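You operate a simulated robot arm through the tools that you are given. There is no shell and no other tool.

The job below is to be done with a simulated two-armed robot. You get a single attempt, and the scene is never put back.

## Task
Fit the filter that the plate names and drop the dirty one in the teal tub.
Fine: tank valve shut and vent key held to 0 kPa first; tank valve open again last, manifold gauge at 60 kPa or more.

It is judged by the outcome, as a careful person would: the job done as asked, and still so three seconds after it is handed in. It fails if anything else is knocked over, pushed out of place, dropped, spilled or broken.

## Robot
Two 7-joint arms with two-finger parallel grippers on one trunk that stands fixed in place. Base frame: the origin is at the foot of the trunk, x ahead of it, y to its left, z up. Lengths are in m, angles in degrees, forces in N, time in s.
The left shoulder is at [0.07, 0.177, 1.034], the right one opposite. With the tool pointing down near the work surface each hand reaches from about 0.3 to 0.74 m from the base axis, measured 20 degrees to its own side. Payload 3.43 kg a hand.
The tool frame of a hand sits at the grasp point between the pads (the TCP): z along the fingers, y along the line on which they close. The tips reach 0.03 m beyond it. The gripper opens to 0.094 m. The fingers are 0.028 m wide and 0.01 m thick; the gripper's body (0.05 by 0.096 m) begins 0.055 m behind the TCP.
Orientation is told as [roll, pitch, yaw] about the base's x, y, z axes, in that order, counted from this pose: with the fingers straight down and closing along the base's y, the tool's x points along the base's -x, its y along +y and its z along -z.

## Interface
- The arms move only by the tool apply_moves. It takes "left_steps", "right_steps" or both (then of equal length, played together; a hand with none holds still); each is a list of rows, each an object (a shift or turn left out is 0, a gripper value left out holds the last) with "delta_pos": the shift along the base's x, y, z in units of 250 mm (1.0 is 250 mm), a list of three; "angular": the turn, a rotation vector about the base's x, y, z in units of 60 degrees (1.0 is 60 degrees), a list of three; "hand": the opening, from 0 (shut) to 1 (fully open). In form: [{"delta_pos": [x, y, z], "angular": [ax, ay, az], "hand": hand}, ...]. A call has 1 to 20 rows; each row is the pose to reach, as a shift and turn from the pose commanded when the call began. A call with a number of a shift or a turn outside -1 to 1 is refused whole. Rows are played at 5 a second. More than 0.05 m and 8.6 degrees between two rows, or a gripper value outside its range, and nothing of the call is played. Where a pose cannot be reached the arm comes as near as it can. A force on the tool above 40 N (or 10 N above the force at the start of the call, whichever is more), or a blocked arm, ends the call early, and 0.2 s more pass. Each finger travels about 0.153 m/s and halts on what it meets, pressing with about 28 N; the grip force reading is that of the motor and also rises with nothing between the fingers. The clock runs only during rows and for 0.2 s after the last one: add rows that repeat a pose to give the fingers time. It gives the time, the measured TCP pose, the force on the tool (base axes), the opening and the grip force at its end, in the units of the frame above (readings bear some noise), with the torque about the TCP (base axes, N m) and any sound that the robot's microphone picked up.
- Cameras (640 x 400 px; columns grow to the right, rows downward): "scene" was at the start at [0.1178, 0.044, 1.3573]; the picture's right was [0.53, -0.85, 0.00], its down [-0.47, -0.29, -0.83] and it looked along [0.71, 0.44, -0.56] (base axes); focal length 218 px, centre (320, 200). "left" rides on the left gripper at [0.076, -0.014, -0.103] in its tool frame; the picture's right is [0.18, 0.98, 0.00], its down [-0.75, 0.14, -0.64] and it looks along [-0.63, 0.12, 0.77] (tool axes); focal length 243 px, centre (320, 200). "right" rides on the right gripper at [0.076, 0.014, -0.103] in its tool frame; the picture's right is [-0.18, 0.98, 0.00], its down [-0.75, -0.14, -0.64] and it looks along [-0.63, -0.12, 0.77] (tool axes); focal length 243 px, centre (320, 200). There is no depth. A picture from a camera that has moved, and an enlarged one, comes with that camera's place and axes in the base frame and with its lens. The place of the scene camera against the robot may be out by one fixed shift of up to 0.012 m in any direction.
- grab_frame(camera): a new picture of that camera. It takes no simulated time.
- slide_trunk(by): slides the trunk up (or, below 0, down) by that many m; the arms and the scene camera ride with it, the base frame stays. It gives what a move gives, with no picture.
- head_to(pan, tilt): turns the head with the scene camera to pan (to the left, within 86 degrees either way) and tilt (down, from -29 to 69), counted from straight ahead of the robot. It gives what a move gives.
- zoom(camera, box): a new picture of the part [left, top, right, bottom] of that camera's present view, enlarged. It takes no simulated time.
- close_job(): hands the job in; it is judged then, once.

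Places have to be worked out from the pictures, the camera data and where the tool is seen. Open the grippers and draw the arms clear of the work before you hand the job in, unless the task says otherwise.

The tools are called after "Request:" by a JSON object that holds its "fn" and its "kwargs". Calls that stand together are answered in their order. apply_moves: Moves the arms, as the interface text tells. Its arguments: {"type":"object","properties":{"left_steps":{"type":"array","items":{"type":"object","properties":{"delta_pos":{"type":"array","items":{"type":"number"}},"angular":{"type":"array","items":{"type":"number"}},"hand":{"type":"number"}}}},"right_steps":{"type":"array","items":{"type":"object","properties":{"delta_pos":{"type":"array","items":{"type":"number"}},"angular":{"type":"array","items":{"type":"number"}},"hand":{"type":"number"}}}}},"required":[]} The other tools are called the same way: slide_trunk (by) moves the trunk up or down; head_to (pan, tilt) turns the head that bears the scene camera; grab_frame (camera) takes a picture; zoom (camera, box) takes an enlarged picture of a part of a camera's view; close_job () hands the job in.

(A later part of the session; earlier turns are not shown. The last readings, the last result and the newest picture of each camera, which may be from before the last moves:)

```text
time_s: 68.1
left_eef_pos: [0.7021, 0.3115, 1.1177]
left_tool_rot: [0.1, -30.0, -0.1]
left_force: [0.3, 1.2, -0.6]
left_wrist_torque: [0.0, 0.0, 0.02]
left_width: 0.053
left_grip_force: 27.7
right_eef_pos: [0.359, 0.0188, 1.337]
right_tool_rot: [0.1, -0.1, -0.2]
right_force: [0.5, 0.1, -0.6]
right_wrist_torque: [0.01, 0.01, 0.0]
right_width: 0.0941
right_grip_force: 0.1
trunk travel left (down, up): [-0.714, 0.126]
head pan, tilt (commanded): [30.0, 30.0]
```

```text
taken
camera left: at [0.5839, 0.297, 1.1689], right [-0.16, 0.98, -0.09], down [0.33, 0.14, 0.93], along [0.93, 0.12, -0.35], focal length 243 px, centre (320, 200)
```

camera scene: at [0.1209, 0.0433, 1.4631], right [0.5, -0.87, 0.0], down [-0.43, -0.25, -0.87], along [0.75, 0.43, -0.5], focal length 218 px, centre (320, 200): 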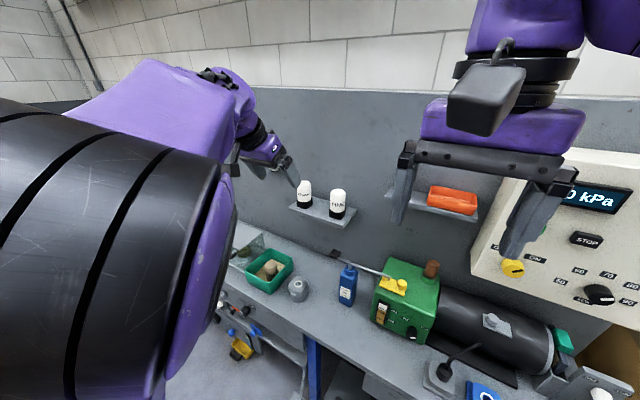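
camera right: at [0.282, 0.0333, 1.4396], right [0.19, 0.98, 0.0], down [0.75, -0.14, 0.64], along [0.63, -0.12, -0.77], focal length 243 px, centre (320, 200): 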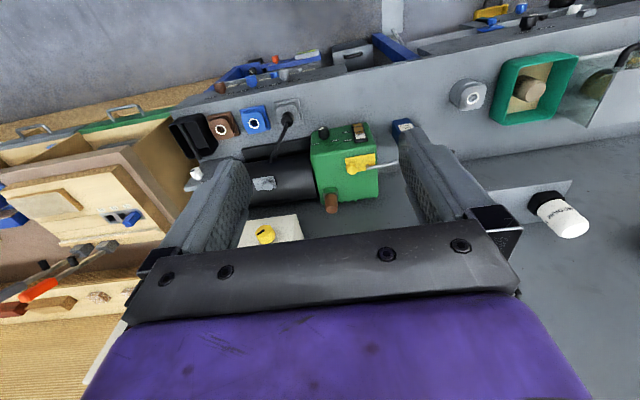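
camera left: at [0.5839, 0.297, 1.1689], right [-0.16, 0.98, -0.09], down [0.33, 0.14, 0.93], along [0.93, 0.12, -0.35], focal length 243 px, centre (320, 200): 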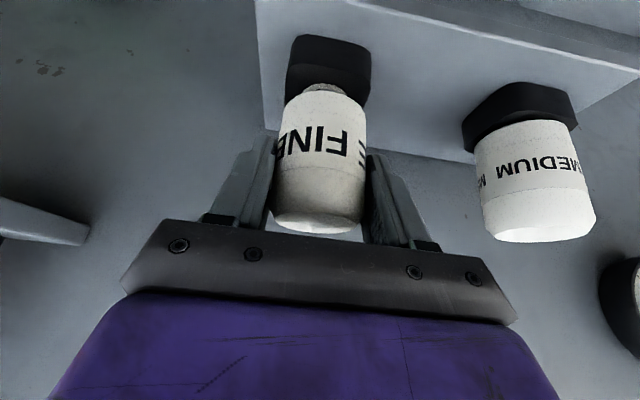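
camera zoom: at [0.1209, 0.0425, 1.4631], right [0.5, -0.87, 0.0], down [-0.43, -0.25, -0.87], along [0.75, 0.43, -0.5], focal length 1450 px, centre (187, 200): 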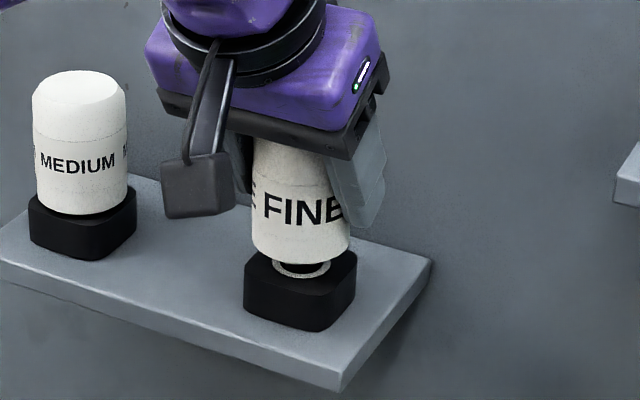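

The filter with its spigot comes free of the stand. I lift it clear, then withdraw toward the robot away from MEDIUM and the shelf.

Request:
{"fn": "apply_moves", "kwargs": {"left_steps": [{"delta_pos": [0, 0, 0.1], "hand": 0.2}, {"delta_pos": [0, 0, 0.22]}, {"delta_pos": [0, 0, 0.34]}, {"delta_pos": [-0.12, 0, 0.42]}, {"delta_pos": [-0.28, 0, 0.48]}, {"delta_pos": [-0.44, 0.06, 0.5]}, {"delta_pos": [-0.56, 0.16, 0.5]}, {"delta_pos": [-0.62, 0.25, 0.5]}, {"delta_pos": [-0.62, 0.25, 0.5]}]}}

Request:
{"fn": "grab_frame", "kwargs": {"camera": "left"}}

Request:
{"fn": "grab_frame", "kwargs": {"camera": "scene"}}

```text
time_s: 70.1
left_eef_pos: [0.547, 0.3774, 1.2418]
left_tool_rot: [0.0, -30.1, 0.0]
left_force: [0.3, 0.0, -0.7]
left_wrist_torque: [0.01, 0.01, -0.02]
left_width: 0.0531
left_grip_force: 28.2
right_eef_pos: [0.3584, 0.0208, 1.3365]
right_tool_rot: [0.0, 0.0, 0.0]
right_force: [0.5, -0.2, 0.2]
right_wrist_torque: [-0.01, 0.03, -0.04]
right_width: 0.0941
right_grip_force: 0.1
trunk travel left (down, up): [-0.714, 0.126]
head pan, tilt (commanded): [30.0, 30.0]
```

```text
taken
camera left: at [0.43, 0.3622, 1.2924], right [-0.16, 0.98, -0.09], down [0.33, 0.14, 0.93], along [0.93, 0.12, -0.35], focal length 243 px, centre (320, 200)
```

left: 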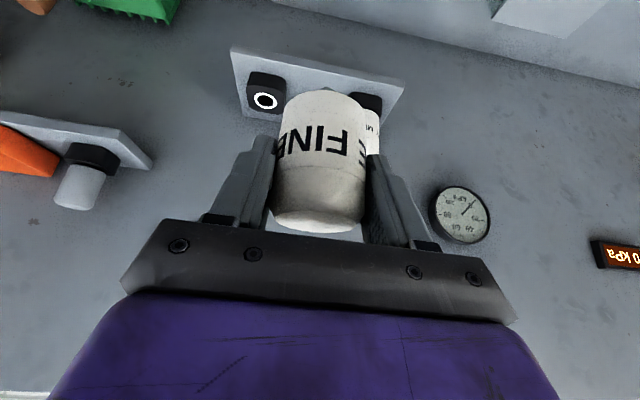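

```text
taken
camera scene: at [0.1209, 0.0442, 1.4631], right [0.5, -0.87, 0.0], down [-0.43, -0.25, -0.87], along [0.75, 0.43, -0.5], focal length 218 px, centre (320, 200)
```

scene: 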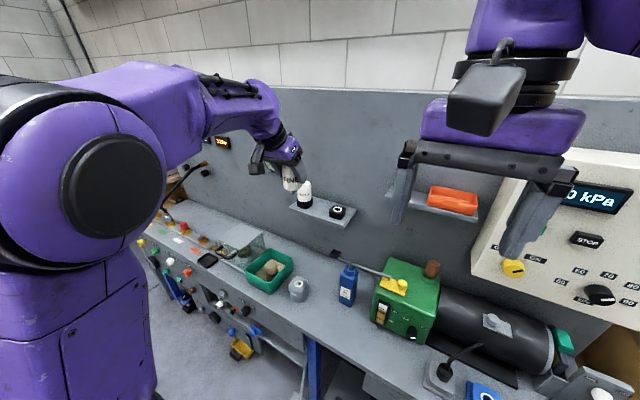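

The FINE filter is held upright at (0.547, 0.377). I lower the trunk back to the level used for measuring the dirty filter and set the same head pose.

Request:
{"fn": "slide_trunk", "kwargs": {"by": -0.3}}

Request:
{"fn": "head_to", "kwargs": {"pan": 50, "tilt": 28}}

Request:
{"fn": "grab_frame", "kwargs": {"camera": "scene"}}

Request:
{"fn": "zoom", "kwargs": {"camera": "right", "box": [480, 60, 640, 210]}}

Request:
{"fn": "grab_frame", "kwargs": {"camera": "left"}}

Request:
{"fn": "grab_frame", "kwargs": {"camera": "right"}}

```text
time_s: 73.1
left_eef_pos: [0.5484, 0.3754, 0.9425]
left_tool_rot: [0.1, -30.1, 0.0]
left_force: [0.3, -0.7, -0.2]
left_wrist_torque: [0.02, 0.04, 0.01]
left_width: 0.0528
left_grip_force: 27.9
right_eef_pos: [0.3585, 0.0188, 1.037]
right_tool_rot: [0.0, -0.1, -0.2]
right_force: [-0.1, -0.1, -0.9]
right_wrist_torque: [0.02, -0.05, 0.02]
right_width: 0.0943
right_grip_force: 0.0
trunk travel left (down, up): [-0.414, 0.426]
head pan, tilt (commanded): [30.0, 30.0]
```

```text
time_s: 73.9
left_eef_pos: [0.5478, 0.3768, 0.9424]
left_tool_rot: [0.1, -30.1, -0.1]
left_force: [-0.1, -0.1, -0.1]
left_wrist_torque: [0.04, 0.01, 0.01]
left_width: 0.053
left_grip_force: 28.2
right_eef_pos: [0.3578, 0.0193, 1.0358]
right_tool_rot: [0.1, -0.1, -0.1]
right_force: [0.4, -1.0, -0.1]
right_wrist_torque: [0.0, -0.04, 0.02]
right_width: 0.094
right_grip_force: 0.1
trunk travel left (down, up): [-0.414, 0.426]
head pan, tilt (commanded): [50.0, 28.0]
```

```text
taken
camera scene: at [0.1011, 0.0671, 1.1663], right [0.77, -0.64, 0.0], down [-0.3, -0.36, -0.88], along [0.57, 0.68, -0.47], focal length 218 px, centre (320, 200)
```

scene: 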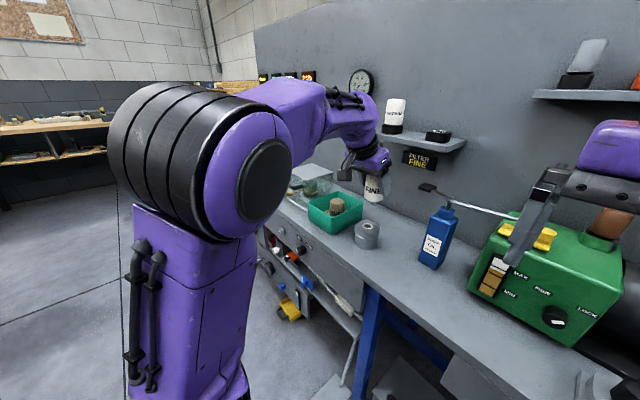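

```text
2.67 times, centred on (560, 135) of right
camera zoom: at [0.2821, 0.0332, 1.1396], right [0.19, 0.98, 0.0], down [0.75, -0.14, 0.64], along [0.63, -0.12, -0.77], focal length 647 px, centre (-320, 373)
```

zoom: 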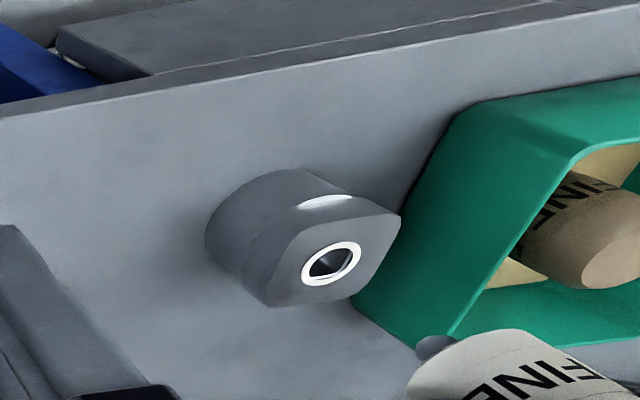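

```text
taken
camera left: at [0.4303, 0.3603, 0.9929], right [-0.16, 0.98, -0.09], down [0.33, 0.14, 0.93], along [0.93, 0.12, -0.35], focal length 243 px, centre (320, 200)
```

left: 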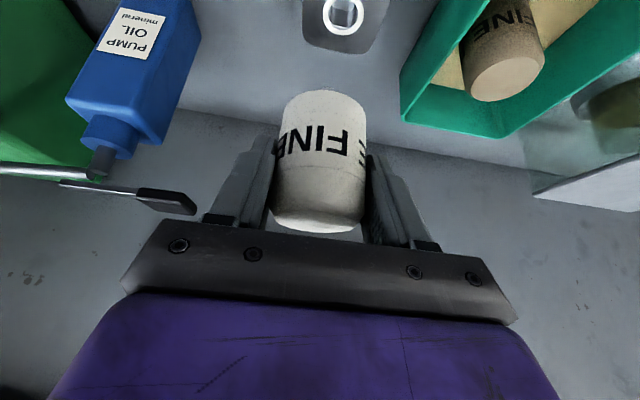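

```text
taken
camera right: at [0.2821, 0.0332, 1.1396], right [0.19, 0.98, 0.0], down [0.75, -0.14, 0.64], along [0.63, -0.12, -0.77], focal length 243 px, centre (320, 200)
```

right: 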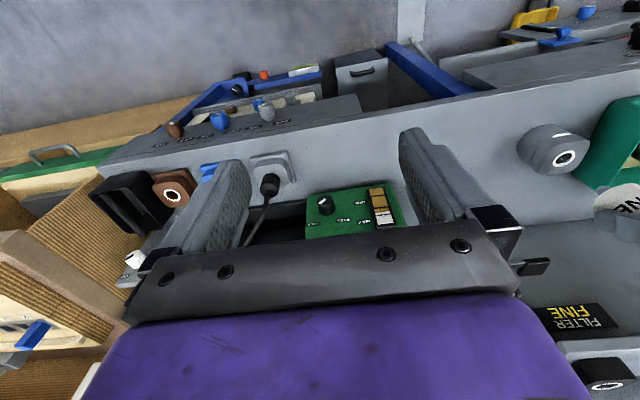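

I compare spigot and hole in the right wrist camera; zooming on each for a relative measurement.

Request:
{"fn": "zoom", "kwargs": {"camera": "right", "box": [540, 130, 640, 210]}}

Request:
{"fn": "zoom", "kwargs": {"camera": "scene", "box": [335, 160, 405, 255]}}

Request:
{"fn": "zoom", "kwargs": {"camera": "left", "box": [260, 0, 400, 120]}}

```text
5.00 times, centred on (590, 170) of right
camera zoom: at [0.2821, 0.0332, 1.1396], right [0.19, 0.98, 0.0], down [0.75, -0.14, 0.64], along [0.63, -0.12, -0.77], focal length 1213 px, centre (-1030, 350)
```

zoom: 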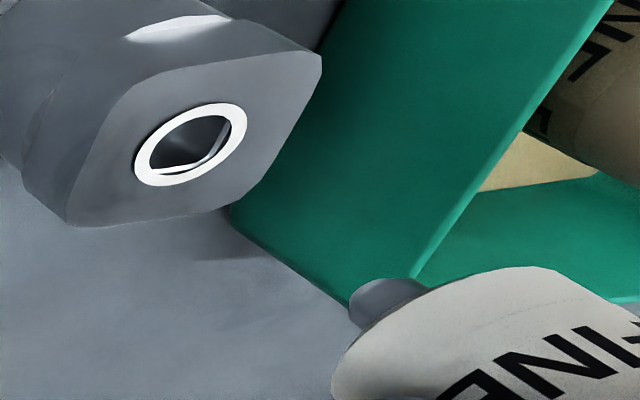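

```text
4.21 times, centred on (370, 208) of scene
camera zoom: at [0.1011, 0.0671, 1.1663], right [0.77, -0.64, 0.0], down [-0.3, -0.36, -0.88], along [0.57, 0.68, -0.47], focal length 916 px, centre (110, 168)
```

zoom: 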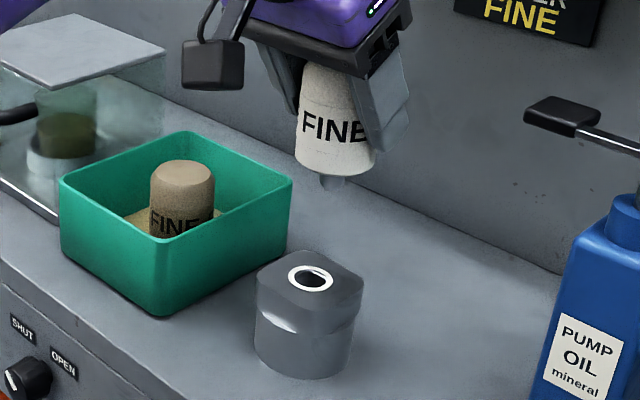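

```text
3.33 times, centred on (330, 60) of left
camera zoom: at [0.4303, 0.3603, 0.9929], right [-0.16, 0.98, -0.09], down [0.33, 0.14, 0.93], along [0.93, 0.12, -0.35], focal length 809 px, centre (287, 667)
```

zoom: 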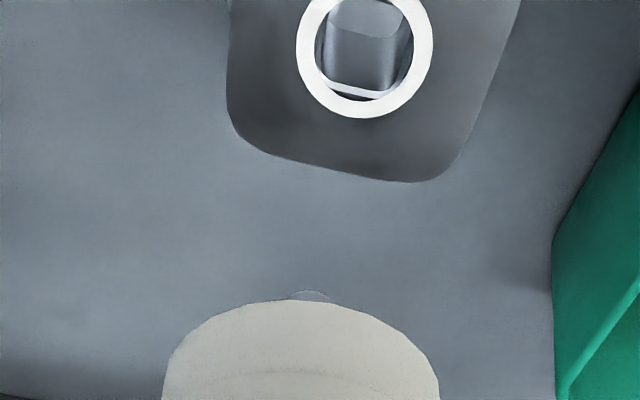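

Hole ≈ (0.548, 0.3787, 0.802); the spigot tip sits ~60 mm below TCP. I shift +4 mm in y and lower until the tip is ~1 cm above the hole, then compare views again.

Request:
{"fn": "apply_moves", "kwargs": {"left_steps": [{"delta_pos": [0, 0.008, -0.08], "hand": 0.2}, {"delta_pos": [0, 0.016, -0.16]}, {"delta_pos": [0, 0.016, -0.23]}, {"delta_pos": [0, 0.016, -0.27]}, {"delta_pos": [0, 0.016, -0.27]}]}}

Request:
{"fn": "zoom", "kwargs": {"camera": "right", "box": [520, 120, 620, 200]}}

Request:
{"fn": "zoom", "kwargs": {"camera": "scene", "box": [345, 190, 393, 245]}}

Request:
{"fn": "grab_frame", "kwargs": {"camera": "left"}}

```text
time_s: 75.1
left_eef_pos: [0.5489, 0.379, 0.8764]
left_tool_rot: [0.1, -30.0, -0.1]
left_force: [0.1, -0.5, -0.5]
left_wrist_torque: [0.0, -0.05, 0.0]
left_width: 0.0531
left_grip_force: 27.6
right_eef_pos: [0.3579, 0.0188, 1.0364]
right_tool_rot: [0.1, -0.2, -0.1]
right_force: [0.2, 1.0, 0.4]
right_wrist_torque: [0.0, -0.02, -0.02]
right_width: 0.0939
right_grip_force: 0.2
trunk travel left (down, up): [-0.414, 0.426]
head pan, tilt (commanded): [50.0, 28.0]
```

```text
5.00 times, centred on (570, 160) of right
camera zoom: at [0.2821, 0.0332, 1.1396], right [0.19, 0.98, 0.0], down [0.75, -0.14, 0.64], along [0.63, -0.12, -0.77], focal length 1213 px, centre (-930, 400)
```

zoom: 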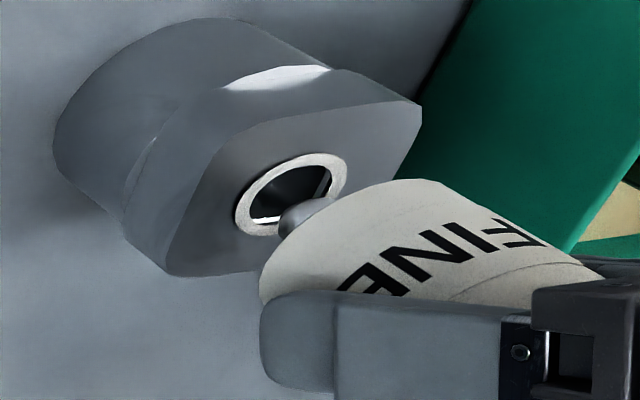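

```text
7.27 times, centred on (369, 218) of scene
camera zoom: at [0.1011, 0.0671, 1.1663], right [0.77, -0.64, 0.0], down [-0.3, -0.36, -0.88], along [0.57, 0.68, -0.47], focal length 1582 px, centre (-36, 73)
```

zoom: 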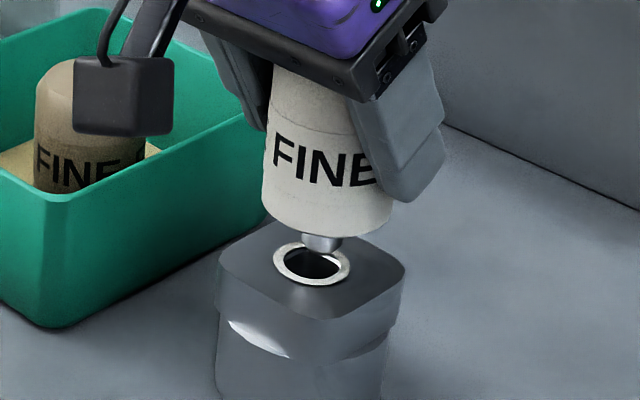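

```text
taken
camera left: at [0.4305, 0.3642, 0.9261], right [-0.16, 0.98, -0.09], down [0.33, 0.14, 0.93], along [0.93, 0.12, -0.35], focal length 243 px, centre (320, 200)
```

left: 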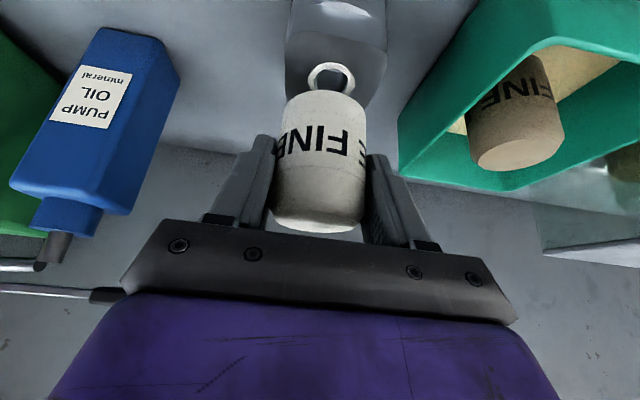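

Close comparison needed: I zoom further in on the spigot/hole from right and scene cameras.

Request:
{"fn": "zoom", "kwargs": {"camera": "right", "box": [552, 140, 592, 170]}}

Request:
{"fn": "zoom", "kwargs": {"camera": "scene", "box": [358, 210, 378, 232]}}

Request:
{"fn": "zoom", "kwargs": {"camera": "left", "box": [290, 50, 370, 110]}}

```text
13.33 times, centred on (572, 155) of right
camera zoom: at [0.2821, 0.0332, 1.1396], right [0.19, 0.98, 0.0], down [0.75, -0.14, 0.64], along [0.63, -0.12, -0.77], focal length 3235 px, centre (-3040, 800)
```

zoom: 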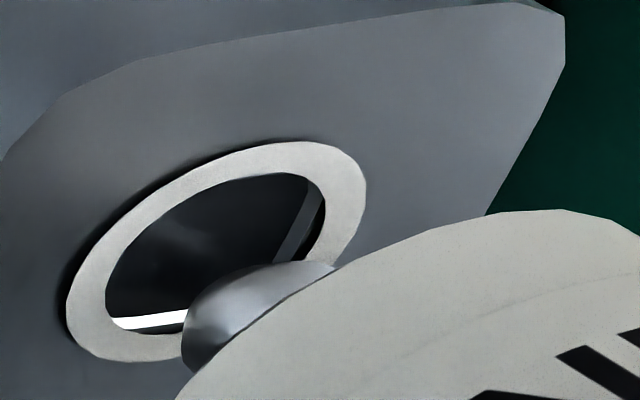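

```text
16.00 times, centred on (368, 221) of scene
camera zoom: at [0.1011, 0.0671, 1.1663], right [0.77, -0.64, 0.0], down [-0.3, -0.36, -0.88], along [0.57, 0.68, -0.47], focal length 3480 px, centre (-448, -136)
```

zoom: 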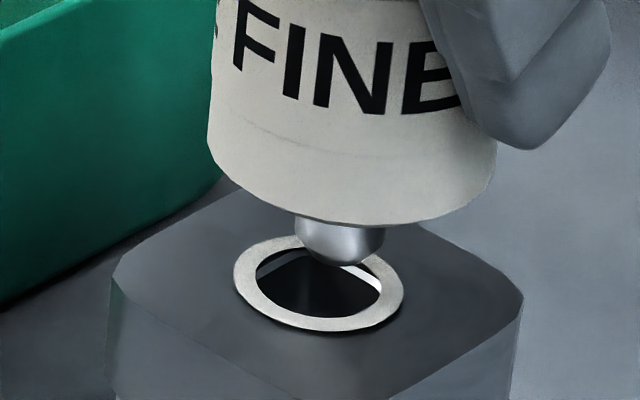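

```text
6.67 times, centred on (330, 80) of left
camera zoom: at [0.4305, 0.3642, 0.9261], right [-0.16, 0.98, -0.09], down [0.33, 0.14, 0.93], along [0.93, 0.12, -0.35], focal length 1618 px, centre (253, 1000)
```

zoom: 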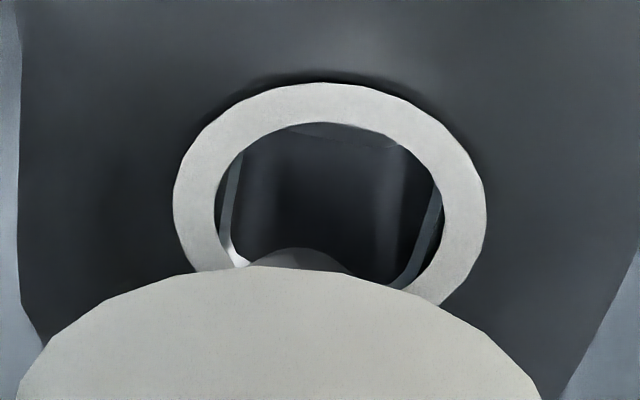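

Analysis of the three views: the spigot is ~3 mm too far in +x, well aligned in y, tip ~8 mm above the hole. I correct x by −3 mm and lower 4 mm, then check again.

Request:
{"fn": "apply_moves", "kwargs": {"left_steps": [{"delta_pos": [-0.006, -0.001, 0], "hand": 0.2}, {"delta_pos": [-0.012, -0.001, 0]}, {"delta_pos": [-0.012, -0.001, -0.016]}, {"delta_pos": [-0.012, -0.001, -0.016]}]}}

Request:
{"fn": "zoom", "kwargs": {"camera": "right", "box": [552, 140, 592, 170]}}

Request:
{"fn": "zoom", "kwargs": {"camera": "scene", "box": [358, 210, 378, 232]}}

Request:
{"fn": "zoom", "kwargs": {"camera": "left", "box": [290, 50, 370, 110]}}

```text
time_s: 76.1
left_eef_pos: [0.5452, 0.3793, 0.8705]
left_tool_rot: [0.1, -30.0, -0.1]
left_force: [0.0, 0.0, -0.4]
left_wrist_torque: [0.01, 0.0, 0.0]
left_width: 0.0531
left_grip_force: 28.0
right_eef_pos: [0.3575, 0.0193, 1.0362]
right_tool_rot: [0.1, -0.2, -0.1]
right_force: [-0.4, -0.2, -0.4]
right_wrist_torque: [-0.02, -0.01, 0.01]
right_width: 0.0939
right_grip_force: 0.1
trunk travel left (down, up): [-0.414, 0.426]
head pan, tilt (commanded): [50.0, 28.0]
```

```text
13.33 times, centred on (572, 155) of right
camera zoom: at [0.2821, 0.0332, 1.1396], right [0.19, 0.98, 0.0], down [0.75, -0.14, 0.64], along [0.63, -0.12, -0.77], focal length 3235 px, centre (-3040, 800)
```

zoom: 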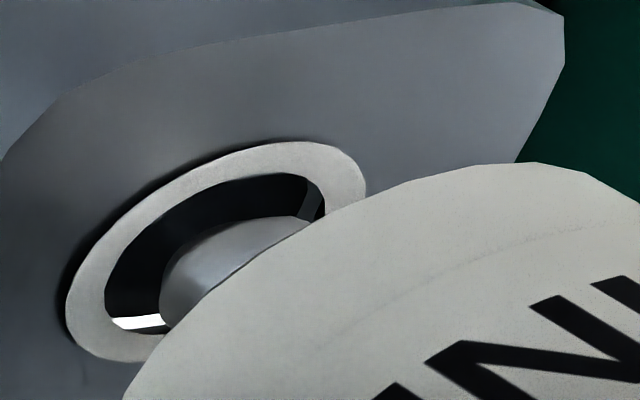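

```text
16.00 times, centred on (368, 221) of scene
camera zoom: at [0.101, 0.0671, 1.1663], right [0.77, -0.64, 0.0], down [-0.3, -0.36, -0.88], along [0.57, 0.68, -0.47], focal length 3480 px, centre (-448, -136)
```

zoom: 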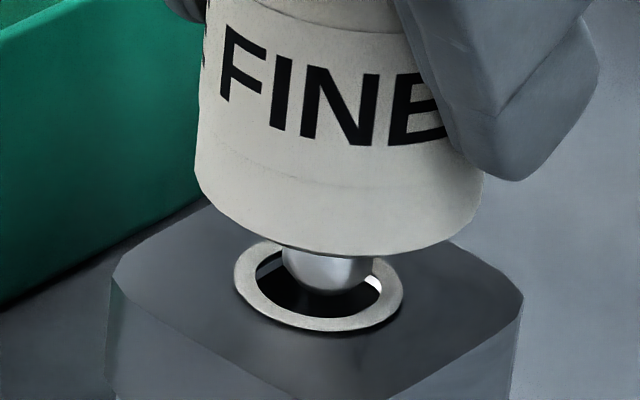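

```text
6.67 times, centred on (330, 80) of left
camera zoom: at [0.4272, 0.3637, 0.9215], right [-0.16, 0.98, -0.09], down [0.33, 0.14, 0.93], along [0.93, 0.12, -0.35], focal length 1618 px, centre (253, 1000)
```

zoom: 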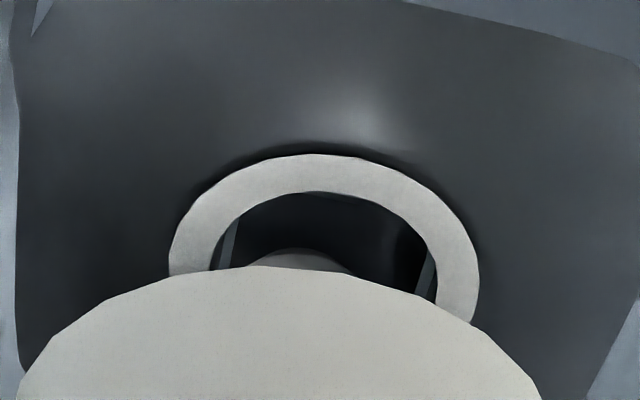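

Now within ~0.6 mm. I trim by (−0.6, +0.5 mm) and lower in small steps watching force.

Request:
{"fn": "apply_moves", "kwargs": {"left_steps": [{"delta_pos": [-0.002, 0.002, 0], "hand": 0.2}, {"delta_pos": [-0.002, 0.002, -0.01]}, {"delta_pos": [-0.002, 0.002, -0.02]}, {"delta_pos": [-0.002, 0.002, -0.03]}, {"delta_pos": [-0.002, 0.002, -0.03]}]}}

Request:
{"fn": "zoom", "kwargs": {"camera": "scene", "box": [345, 190, 393, 245]}}

Request:
{"fn": "zoom", "kwargs": {"camera": "right", "box": [552, 140, 592, 170]}}

```text
time_s: 77.3
left_eef_pos: [0.5444, 0.3789, 0.864]
left_tool_rot: [0.1, -30.3, -0.1]
left_force: [3.0, 2.2, 4.4]
left_wrist_torque: [0.12, -0.14, 0.04]
left_width: 0.0531
left_grip_force: 28.1
right_eef_pos: [0.3583, 0.019, 1.0359]
right_tool_rot: [0.1, -0.1, -0.1]
right_force: [-0.3, 0.0, 0.0]
right_wrist_torque: [0.02, -0.02, -0.02]
right_width: 0.094
right_grip_force: 0.1
trunk travel left (down, up): [-0.414, 0.426]
head pan, tilt (commanded): [50.0, 28.0]
```

```text
7.27 times, centred on (369, 218) of scene
camera zoom: at [0.1008, 0.0671, 1.1664], right [0.77, -0.64, 0.0], down [-0.3, -0.36, -0.88], along [0.57, 0.68, -0.47], focal length 1582 px, centre (-36, 73)
```

zoom: 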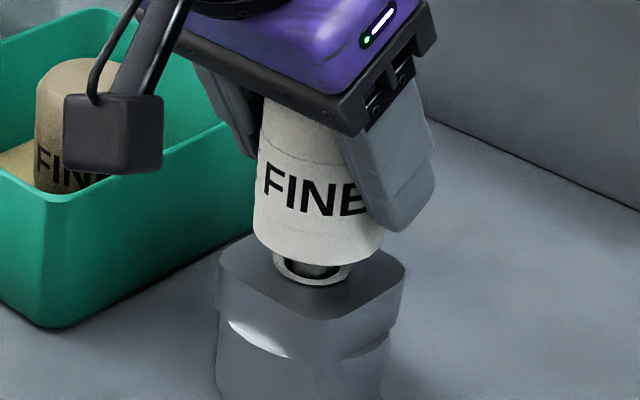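

```text
13.33 times, centred on (572, 155) of right
camera zoom: at [0.2819, 0.0332, 1.1397], right [0.19, 0.98, 0.0], down [0.75, -0.14, 0.64], along [0.63, -0.12, -0.77], focal length 3235 px, centre (-3040, 800)
```

zoom: 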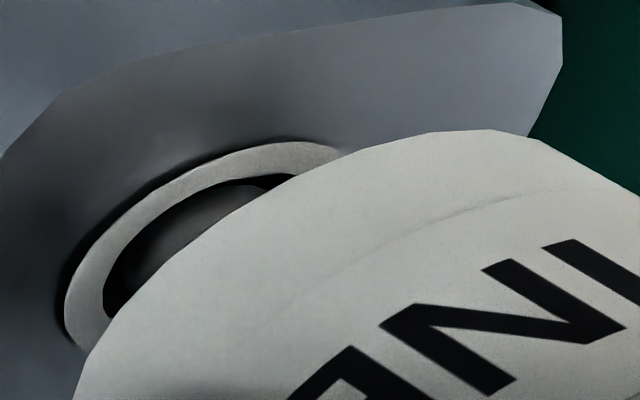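

Contact on the −x/−y side of the hole (force +3, +2.2, +4.4 N). I shift +1 mm x, +0.8 mm y and read the force.

Request:
{"fn": "apply_moves", "kwargs": {"left_steps": [{"delta_pos": [0.002, 0.002, 0], "hand": 0.2}, {"delta_pos": [0.004, 0.003, 0]}, {"delta_pos": [0.004, 0.003, 0]}]}}

```text
time_s: 78.1
left_eef_pos: [0.5462, 0.3799, 0.8622]
left_tool_rot: [0.2, -30.0, -0.1]
left_force: [0.1, 0.6, -1.1]
left_wrist_torque: [0.01, 0.01, -0.01]
left_width: 0.0529
left_grip_force: 27.7
right_eef_pos: [0.3586, 0.0192, 1.0364]
right_tool_rot: [0.1, -0.1, -0.1]
right_force: [-0.4, 0.1, -0.5]
right_wrist_torque: [-0.03, 0.06, -0.03]
right_width: 0.094
right_grip_force: 0.0
trunk travel left (down, up): [-0.414, 0.426]
head pan, tilt (commanded): [50.0, 28.0]
```

The contact vanished: the spigot is free in the hole. I continue lowering in 2 mm steps.

Request:
{"fn": "apply_moves", "kwargs": {"left_steps": [{"delta_pos": [0, 0, -0.008], "hand": 0.2}, {"delta_pos": [0, 0, -0.016]}, {"delta_pos": [0, 0, -0.02]}, {"delta_pos": [0, 0, -0.02]}]}}

Request:
{"fn": "zoom", "kwargs": {"camera": "scene", "box": [345, 190, 393, 245]}}

```text
time_s: 79.1
left_eef_pos: [0.5451, 0.3799, 0.8575]
left_tool_rot: [0.1, -30.1, 0.0]
left_force: [-0.6, -0.6, -1.2]
left_wrist_torque: [-0.02, -0.02, 0.01]
left_width: 0.0529
left_grip_force: 28.2
right_eef_pos: [0.3573, 0.0201, 1.0367]
right_tool_rot: [0.1, -0.1, 0.0]
right_force: [0.2, -0.3, -1.4]
right_wrist_torque: [0.0, 0.0, -0.01]
right_width: 0.0937
right_grip_force: 0.0
trunk travel left (down, up): [-0.414, 0.426]
head pan, tilt (commanded): [50.0, 28.0]
```

```text
7.27 times, centred on (369, 218) of scene
camera zoom: at [0.1011, 0.0672, 1.1663], right [0.77, -0.64, 0.0], down [-0.3, -0.36, -0.88], along [0.57, 0.68, -0.47], focal length 1582 px, centre (-36, 73)
```

zoom: 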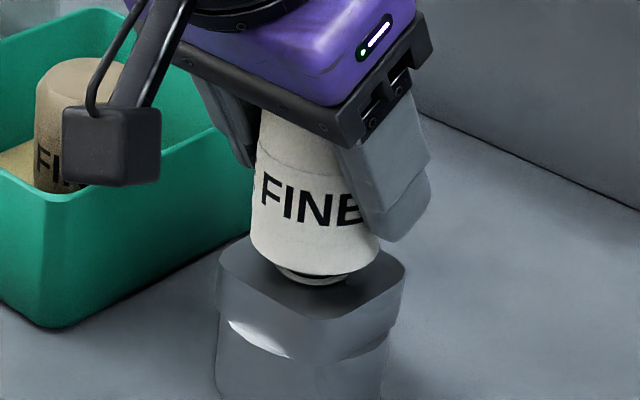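

Still free, about 3 mm to go. I continue lowering until seating contact.

Request:
{"fn": "apply_moves", "kwargs": {"left_steps": [{"delta_pos": [0, 0, -0.006], "hand": 0.2}, {"delta_pos": [0, 0, -0.012]}, {"delta_pos": [0, 0, -0.016]}, {"delta_pos": [0, 0, -0.016]}]}}

Request:
{"fn": "zoom", "kwargs": {"camera": "scene", "box": [345, 190, 393, 245]}}

Request:
{"fn": "zoom", "kwargs": {"camera": "right", "box": [520, 120, 620, 200]}}

```text
time_s: 80.1
left_eef_pos: [0.5449, 0.3797, 0.8545]
left_tool_rot: [0.1, -30.1, -0.2]
left_force: [0.6, -0.3, -0.1]
left_wrist_torque: [-0.01, 0.02, 0.03]
left_width: 0.0529
left_grip_force: 27.9
right_eef_pos: [0.3583, 0.02, 1.0367]
right_tool_rot: [0.1, -0.1, -0.1]
right_force: [1.1, -0.2, 0.4]
right_wrist_torque: [-0.02, -0.04, 0.01]
right_width: 0.0938
right_grip_force: 0.0
trunk travel left (down, up): [-0.414, 0.426]
head pan, tilt (commanded): [50.0, 28.0]
```

```text
7.27 times, centred on (369, 218) of scene
camera zoom: at [0.1011, 0.0672, 1.1663], right [0.77, -0.64, 0.0], down [-0.3, -0.36, -0.88], along [0.57, 0.68, -0.47], focal length 1582 px, centre (-36, 73)
```

zoom: 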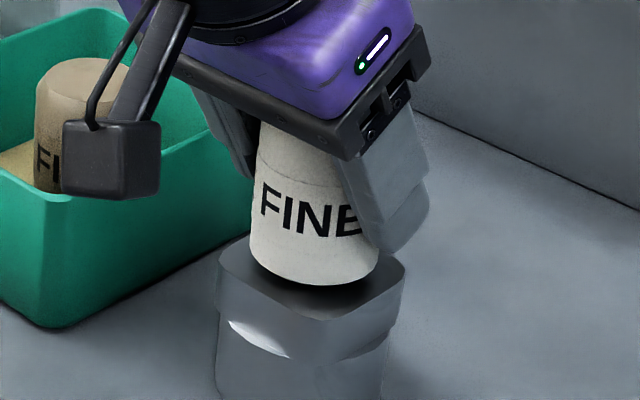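

```text
5.00 times, centred on (570, 160) of right
camera zoom: at [0.2821, 0.0333, 1.1396], right [0.19, 0.98, 0.0], down [0.75, -0.14, 0.64], along [0.63, -0.12, -0.77], focal length 1213 px, centre (-930, 400)
```

zoom: 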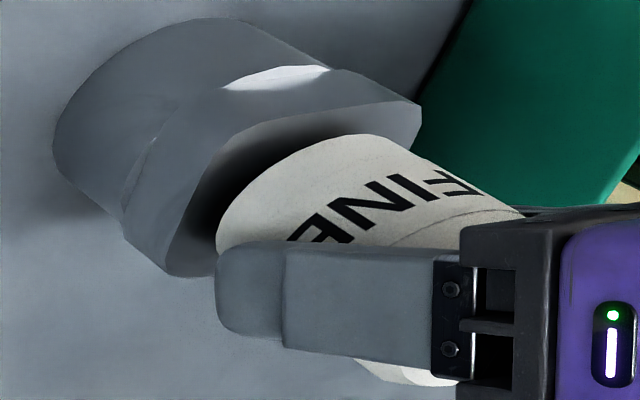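

No contact yet; a small gap remains. I lower further in small steps.

Request:
{"fn": "apply_moves", "kwargs": {"left_steps": [{"delta_pos": [0, 0, -0.005], "hand": 0.2}, {"delta_pos": [0, 0, -0.01]}, {"delta_pos": [0, 0, -0.014]}, {"delta_pos": [0, 0, -0.014]}]}}

Request:
{"fn": "zoom", "kwargs": {"camera": "scene", "box": [345, 190, 393, 245]}}

```text
time_s: 81.1
left_eef_pos: [0.5473, 0.38, 0.851]
left_tool_rot: [0.1, -30.1, -0.1]
left_force: [2.8, 1.7, 3.4]
left_wrist_torque: [0.1, -0.14, 0.02]
left_width: 0.0531
left_grip_force: 28.4
right_eef_pos: [0.3592, 0.0185, 1.0372]
right_tool_rot: [0.1, 0.0, -0.1]
right_force: [0.9, 0.3, 0.4]
right_wrist_torque: [-0.02, 0.0, 0.01]
right_width: 0.0939
right_grip_force: 0.1
trunk travel left (down, up): [-0.414, 0.426]
head pan, tilt (commanded): [50.0, 28.0]
```

```text
7.27 times, centred on (369, 218) of scene
camera zoom: at [0.101, 0.0672, 1.1664], right [0.77, -0.64, 0.0], down [-0.3, -0.36, -0.88], along [0.57, 0.68, -0.47], focal length 1582 px, centre (-36, 73)
```

zoom: 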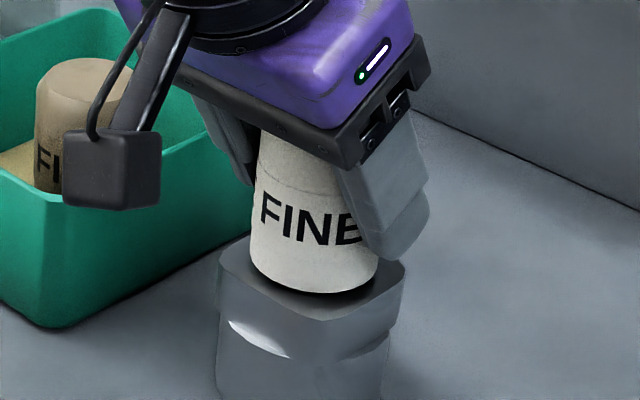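

Slight contact again on the −x/−y side near full depth. I nudge +x/+y 0.8/0.5 mm and press slightly further.

Request:
{"fn": "apply_moves", "kwargs": {"left_steps": [{"delta_pos": [0.003, 0.002, 0], "hand": 0.2}, {"delta_pos": [0.003, 0.002, -0.006]}, {"delta_pos": [0.003, 0.002, -0.01]}, {"delta_pos": [0.003, 0.002, -0.01]}]}}

Request:
{"fn": "zoom", "kwargs": {"camera": "scene", "box": [345, 200, 393, 255]}}

Request:
{"fn": "zoom", "kwargs": {"camera": "right", "box": [520, 120, 620, 200]}}

```text
time_s: 82.1
left_eef_pos: [0.5453, 0.3799, 0.8501]
left_tool_rot: [0.2, -30.3, -0.2]
left_force: [0.8, -0.2, 12.7]
left_wrist_torque: [0.02, -0.13, 0.01]
left_width: 0.053
left_grip_force: 27.8
right_eef_pos: [0.3576, 0.0179, 1.0371]
right_tool_rot: [0.1, 0.0, -0.1]
right_force: [-0.4, -0.4, -0.4]
right_wrist_torque: [0.0, -0.01, -0.02]
right_width: 0.0938
right_grip_force: 0.1
trunk travel left (down, up): [-0.414, 0.426]
head pan, tilt (commanded): [50.0, 28.0]
```

```text
7.27 times, centred on (369, 228) of scene
camera zoom: at [0.0996, 0.0661, 1.1666], right [0.77, -0.64, 0.0], down [-0.3, -0.36, -0.88], along [0.57, 0.68, -0.47], focal length 1582 px, centre (-36, 0)
```

zoom: 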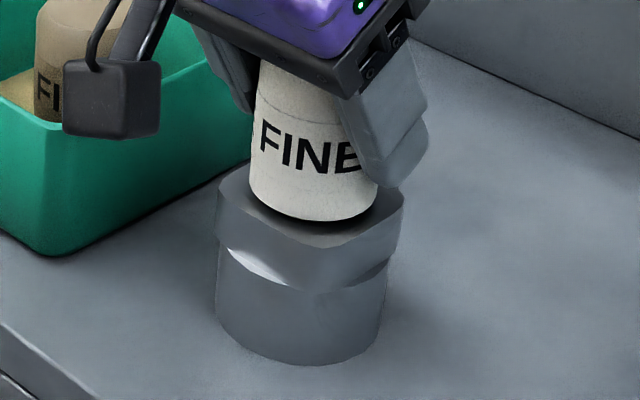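

```text
5.00 times, centred on (570, 160) of right
camera zoom: at [0.2807, 0.0322, 1.1401], right [0.19, 0.98, 0.0], down [0.75, -0.14, 0.64], along [0.63, -0.12, -0.77], focal length 1213 px, centre (-930, 400)
```

zoom: 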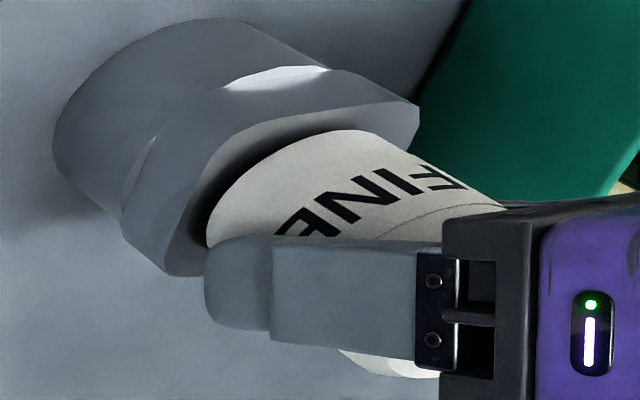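

Seated with 12.7 N vertical reaction, at the same height as the old one. I press a little more to ensure it's fully home.

Request:
{"fn": "apply_moves", "kwargs": {"left_steps": [{"delta_pos": [0, 0, -0.003], "hand": 0.2}, {"delta_pos": [0, 0, -0.006]}, {"delta_pos": [0, 0, -0.006]}]}}

Request:
{"fn": "zoom", "kwargs": {"camera": "right", "box": [540, 130, 600, 175]}}

Request:
{"fn": "grab_frame", "kwargs": {"camera": "left"}}

```text
time_s: 82.9
left_eef_pos: [0.5454, 0.3789, 0.8496]
left_tool_rot: [0.2, -30.3, -0.1]
left_force: [4.3, 3.0, 20.7]
left_wrist_torque: [0.03, -0.13, 0.02]
left_width: 0.053
left_grip_force: 28.4
right_eef_pos: [0.3559, 0.0177, 1.0373]
right_tool_rot: [0.2, -0.2, 0.0]
right_force: [-0.2, 0.4, 0.4]
right_wrist_torque: [0.01, 0.0, -0.02]
right_width: 0.094
right_grip_force: 0.0
trunk travel left (down, up): [-0.414, 0.426]
head pan, tilt (commanded): [50.0, 28.0]
```

```text
8.89 times, centred on (570, 152) of right
camera zoom: at [0.2803, 0.0318, 1.1403], right [0.19, 0.98, 0.0], down [0.75, -0.14, 0.64], along [0.63, -0.12, -0.77], focal length 2157 px, centre (-1902, 622)
```

zoom: 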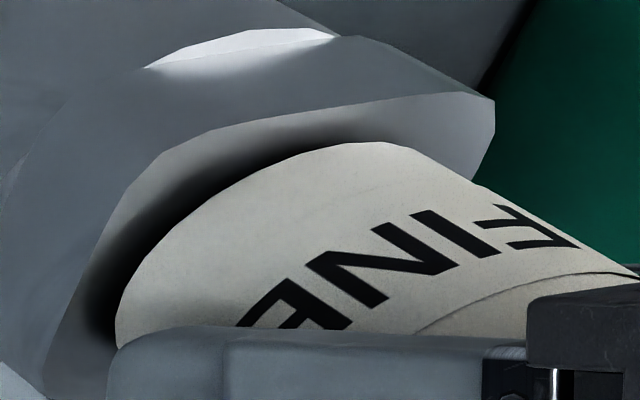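

```text
taken
camera left: at [0.4275, 0.3644, 0.8996], right [-0.16, 0.98, -0.09], down [0.33, 0.14, 0.94], along [0.93, 0.12, -0.34], focal length 243 px, centre (320, 200)
```

left: 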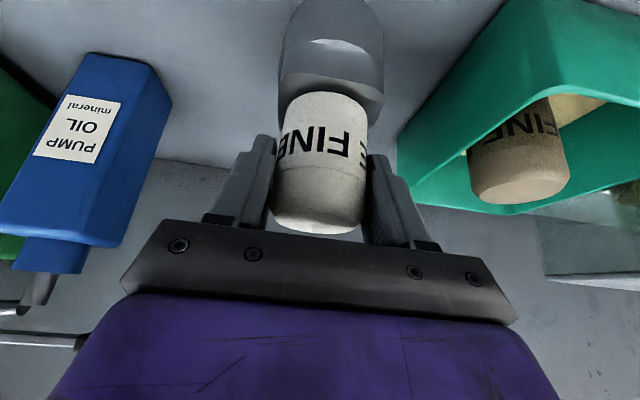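

It's fully home (force rises without motion). I relax the press, open the fingers to 75 mm and check that it stays seated.

Request:
{"fn": "apply_moves", "kwargs": {"left_steps": [{"delta_pos": [0, 0, 0.006], "hand": 0.2}, {"delta_pos": [0, 0, 0.008], "hand": 0.2}, {"delta_pos": [0, 0, 0.008], "hand": 0.7}, {"delta_pos": [0, 0, 0.008], "hand": 0.8}, {"delta_pos": [0, 0, 0.008], "hand": 0.8}]}}

Request:
{"fn": "zoom", "kwargs": {"camera": "scene", "box": [335, 180, 405, 260]}}

Request:
{"fn": "grab_frame", "kwargs": {"camera": "left"}}

```text
time_s: 84.1
left_eef_pos: [0.5471, 0.3797, 0.8485]
left_tool_rot: [0.2, -30.1, -0.1]
left_force: [0.0, 0.6, 0.3]
left_wrist_torque: [-0.05, 0.0, 0.0]
left_width: 0.0752
left_grip_force: 0.0
right_eef_pos: [0.3586, 0.0188, 1.0359]
right_tool_rot: [0.1, -0.1, -0.1]
right_force: [0.7, 0.3, 1.2]
right_wrist_torque: [0.01, 0.02, -0.02]
right_width: 0.094
right_grip_force: 0.1
trunk travel left (down, up): [-0.414, 0.426]
head pan, tilt (commanded): [50.0, 28.0]
```

```text
5.00 times, centred on (370, 220) of scene
camera zoom: at [0.1009, 0.0671, 1.1663], right [0.77, -0.64, 0.0], down [-0.3, -0.36, -0.88], along [0.57, 0.68, -0.47], focal length 1088 px, centre (70, 100)
```

zoom: 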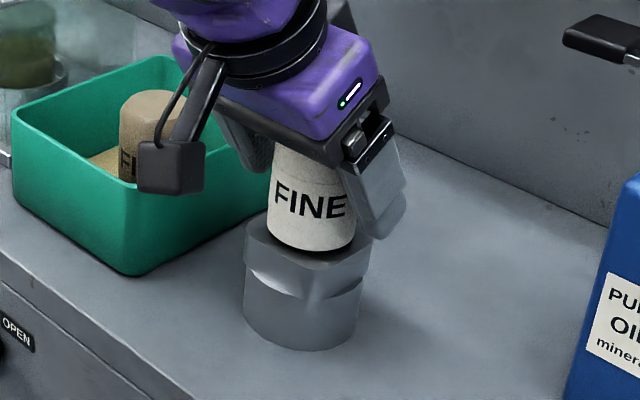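

```text
taken
camera left: at [0.4284, 0.3659, 0.8993], right [-0.16, 0.98, -0.09], down [0.33, 0.14, 0.93], along [0.93, 0.12, -0.35], focal length 243 px, centre (320, 200)
```

left: 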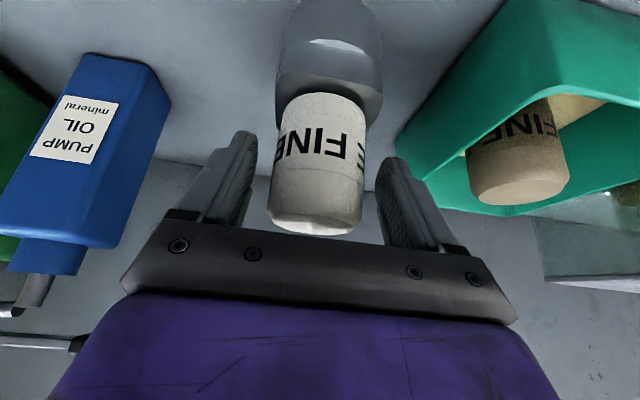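

The filter stays seated. I withdraw along the tool axis, up and back.

Request:
{"fn": "apply_moves", "kwargs": {"left_steps": [{"delta_pos": [-0.02, 0, 0.06], "hand": 0.8}, {"delta_pos": [-0.08, 0, 0.18]}, {"delta_pos": [-0.16, 0, 0.32]}, {"delta_pos": [-0.26, 0, 0.46]}, {"delta_pos": [-0.26, 0, 0.46]}]}}

Request:
{"fn": "zoom", "kwargs": {"camera": "scene", "box": [325, 160, 415, 260]}}

Request:
{"fn": "zoom", "kwargs": {"camera": "right", "box": [480, 60, 640, 210]}}

Request:
{"fn": "grab_frame", "kwargs": {"camera": "left"}}

```text
time_s: 85.3
left_eef_pos: [0.4814, 0.3809, 0.9612]
left_tool_rot: [-0.5, -30.2, 0.1]
left_force: [0.4, -0.2, -0.6]
left_wrist_torque: [-0.01, 0.01, 0.0]
left_width: 0.0751
left_grip_force: 0.1
right_eef_pos: [0.3585, 0.0199, 1.0361]
right_tool_rot: [0.1, 0.0, -0.1]
right_force: [-0.1, -0.4, -0.6]
right_wrist_torque: [0.01, -0.01, 0.03]
right_width: 0.0939
right_grip_force: 0.0
trunk travel left (down, up): [-0.414, 0.426]
head pan, tilt (commanded): [50.0, 28.0]
```

```text
4.00 times, centred on (370, 210) of scene
camera zoom: at [0.1015, 0.0675, 1.1662], right [0.77, -0.64, 0.0], down [-0.3, -0.36, -0.88], along [0.57, 0.68, -0.47], focal length 870 px, centre (120, 160)
```

zoom: 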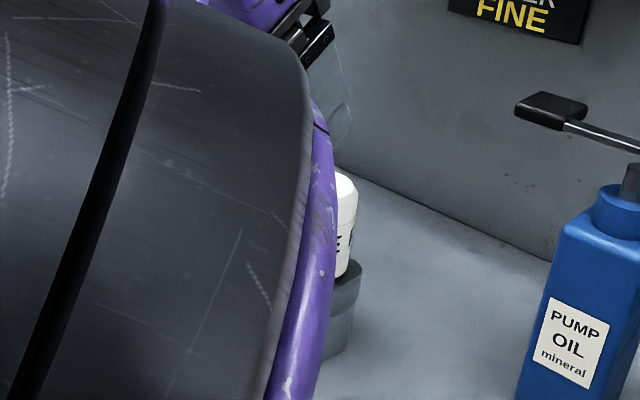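

```text
2.67 times, centred on (560, 135) of right
camera zoom: at [0.2826, 0.0336, 1.1394], right [0.19, 0.98, 0.0], down [0.75, -0.14, 0.64], along [0.63, -0.12, -0.77], focal length 647 px, centre (-320, 373)
```

zoom: 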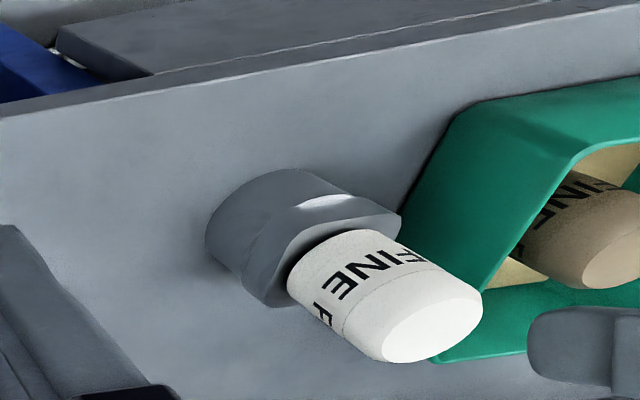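

```text
taken
camera left: at [0.3637, 0.3666, 1.0119], right [-0.16, 0.98, -0.1], down [0.33, 0.15, 0.93], along [0.93, 0.11, -0.35], focal length 243 px, centre (320, 200)
```

left: 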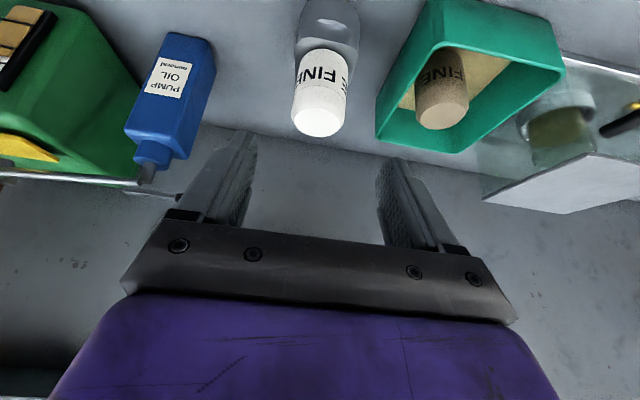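

The new FINE filter sits exactly where the old one did. Now I bring the left hand back in front of the fascia, pitching forward for the valve.

Request:
{"fn": "apply_moves", "kwargs": {"left_steps": [{"delta_pos": [-0.03, 0.12, 0], "angular": [0, -0.08, 0], "hand": 1}, {"delta_pos": [-0.08, 0.25, 0], "angular": [0, -0.16, 0]}, {"delta_pos": [-0.14, 0.38, 0], "angular": [0, -0.25, 0]}, {"delta_pos": [-0.2, 0.5, 0], "angular": [0, -0.33, 0]}, {"delta_pos": [-0.26, 0.61, 0], "angular": [0, -0.41, 0]}, {"delta_pos": [-0.326, 0.716, 0], "angular": [0, -0.5, 0]}, {"delta_pos": [-0.326, 0.716, 0], "angular": [0, -0.5, 0]}]}}

Request:
{"fn": "grab_frame", "kwargs": {"camera": "scene"}}

```text
time_s: 86.9
left_eef_pos: [0.4007, 0.5585, 0.9641]
left_tool_rot: [0.3, -60.3, -0.2]
left_force: [0.1, 0.3, 0.5]
left_wrist_torque: [-0.01, 0.0, -0.02]
left_width: 0.0941
left_grip_force: 0.0
right_eef_pos: [0.3582, 0.018, 1.0362]
right_tool_rot: [0.0, -0.1, -0.1]
right_force: [-0.5, 0.6, 0.2]
right_wrist_torque: [0.0, -0.02, 0.01]
right_width: 0.094
right_grip_force: 0.1
trunk travel left (down, up): [-0.414, 0.426]
head pan, tilt (commanded): [50.0, 28.0]
```

```text
taken
camera scene: at [0.1012, 0.0665, 1.1663], right [0.77, -0.64, 0.0], down [-0.3, -0.36, -0.88], along [0.57, 0.68, -0.47], focal length 218 px, centre (320, 200)
```

scene: 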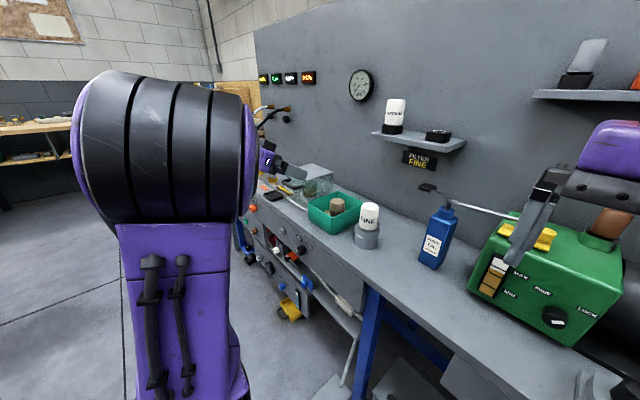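

Good clearance. I finish pitching to horizontal and descend in front of the fascia.

Request:
{"fn": "apply_moves", "kwargs": {"left_steps": [{"delta_pos": [-0.05, 0, -0.1], "angular": [0, -0.13, 0], "hand": 1}, {"delta_pos": [-0.1, 0, -0.22], "angular": [0, -0.26, 0]}, {"delta_pos": [-0.16, 0, -0.36], "angular": [0, -0.38, 0]}, {"delta_pos": [-0.22, 0, -0.5], "angular": [0, -0.495, 0]}, {"delta_pos": [-0.26, 0, -0.66], "angular": [0, -0.495, 0]}, {"delta_pos": [-0.3, 0, -0.82], "angular": [0, -0.495, 0]}, {"delta_pos": [-0.3, 0, -0.82], "angular": [0, -0.495, 0]}]}}

Request:
{"fn": "grab_frame", "kwargs": {"camera": "left"}}

```text
time_s: 88.5
left_eef_pos: [0.327, 0.5591, 0.7588]
left_tool_rot: [32.6, -89.8, -32.6]
left_force: [-0.6, 0.2, 0.3]
left_wrist_torque: [0.04, 0.0, 0.03]
left_width: 0.0942
left_grip_force: 0.1
right_eef_pos: [0.3582, 0.0185, 1.0366]
right_tool_rot: [0.1, -0.1, 0.0]
right_force: [0.0, -0.6, 0.5]
right_wrist_torque: [0.0, -0.02, 0.0]
right_width: 0.0942
right_grip_force: 0.1
trunk travel left (down, up): [-0.414, 0.426]
head pan, tilt (commanded): [50.0, 28.0]
```

```text
taken
camera left: at [0.2231, 0.5446, 0.6827], right [0.0, 0.98, -0.18], down [-0.64, 0.14, 0.76], along [0.77, 0.12, 0.63], focal length 243 px, centre (320, 200)
```

left: 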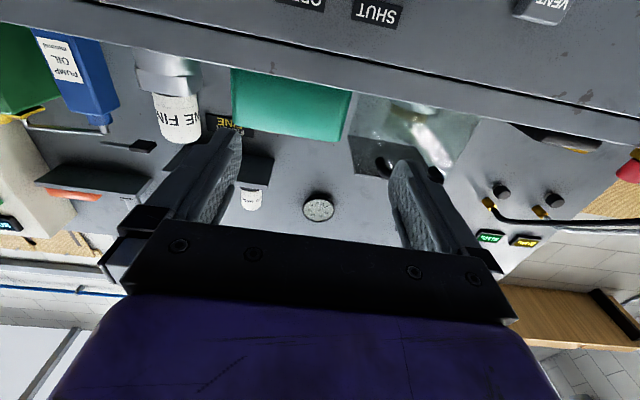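

Next I descend to the knob height while rolling −45° and partly closing.

Request:
{"fn": "apply_moves", "kwargs": {"left_steps": [{"delta_pos": [0, 0, -0.1], "angular": [-0.125, 0, 0], "hand": 0.6}, {"delta_pos": [0, 0, -0.2], "angular": [-0.25, 0, 0]}, {"delta_pos": [0, 0, -0.3], "angular": [-0.375, 0, 0]}, {"delta_pos": [0, 0.002, -0.421], "angular": [-0.5, 0, 0]}, {"delta_pos": [0, 0.002, -0.421], "angular": [-0.625, 0, 0]}, {"delta_pos": [0, 0.002, -0.421], "angular": [-0.75, 0, 0]}, {"delta_pos": [0, 0.002, -0.421], "angular": [-0.75, 0, 0]}]}}

Request:
{"fn": "grab_frame", "kwargs": {"camera": "left"}}

Request:
{"fn": "zoom", "kwargs": {"camera": "left", "box": [240, 70, 400, 170]}}

```text
time_s: 90.1
left_eef_pos: [0.3242, 0.5606, 0.6531]
left_tool_rot: [-89.7, -45.0, 89.7]
left_force: [0.1, -0.5, 0.0]
left_wrist_torque: [-0.03, 0.0, -0.02]
left_width: 0.0564
left_grip_force: 0.1
right_eef_pos: [0.3583, 0.0188, 1.0364]
right_tool_rot: [0.0, 0.0, -0.1]
right_force: [-0.5, 0.6, 0.3]
right_wrist_torque: [0.01, -0.02, 0.01]
right_width: 0.0937
right_grip_force: 0.0
trunk travel left (down, up): [-0.414, 0.426]
head pan, tilt (commanded): [50.0, 28.0]
```

```text
taken
camera left: at [0.2212, 0.496, 0.6103], right [0.0, 0.56, -0.83], down [-0.64, 0.63, 0.43], along [0.77, 0.53, 0.36], focal length 243 px, centre (320, 200)
```

left: 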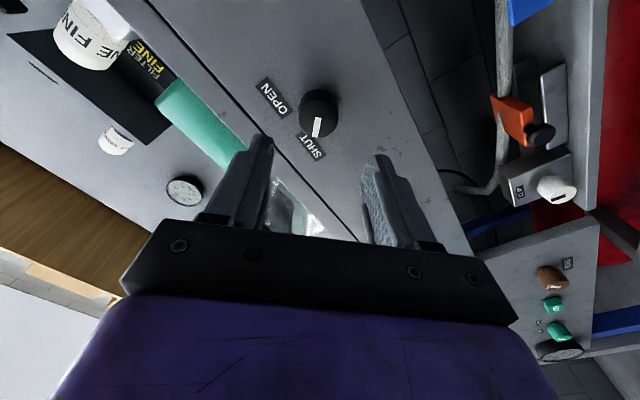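

```text
4.00 times, centred on (320, 120) of left
camera zoom: at [0.2212, 0.496, 0.6103], right [0.0, 0.56, -0.83], down [-0.64, 0.63, 0.43], along [0.77, 0.53, 0.36], focal length 970 px, centre (320, 520)
```

zoom: 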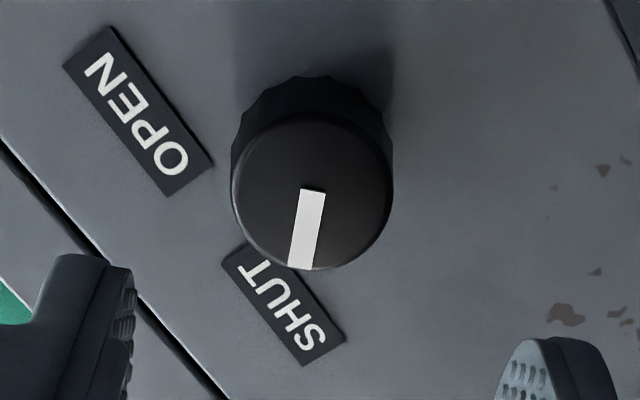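

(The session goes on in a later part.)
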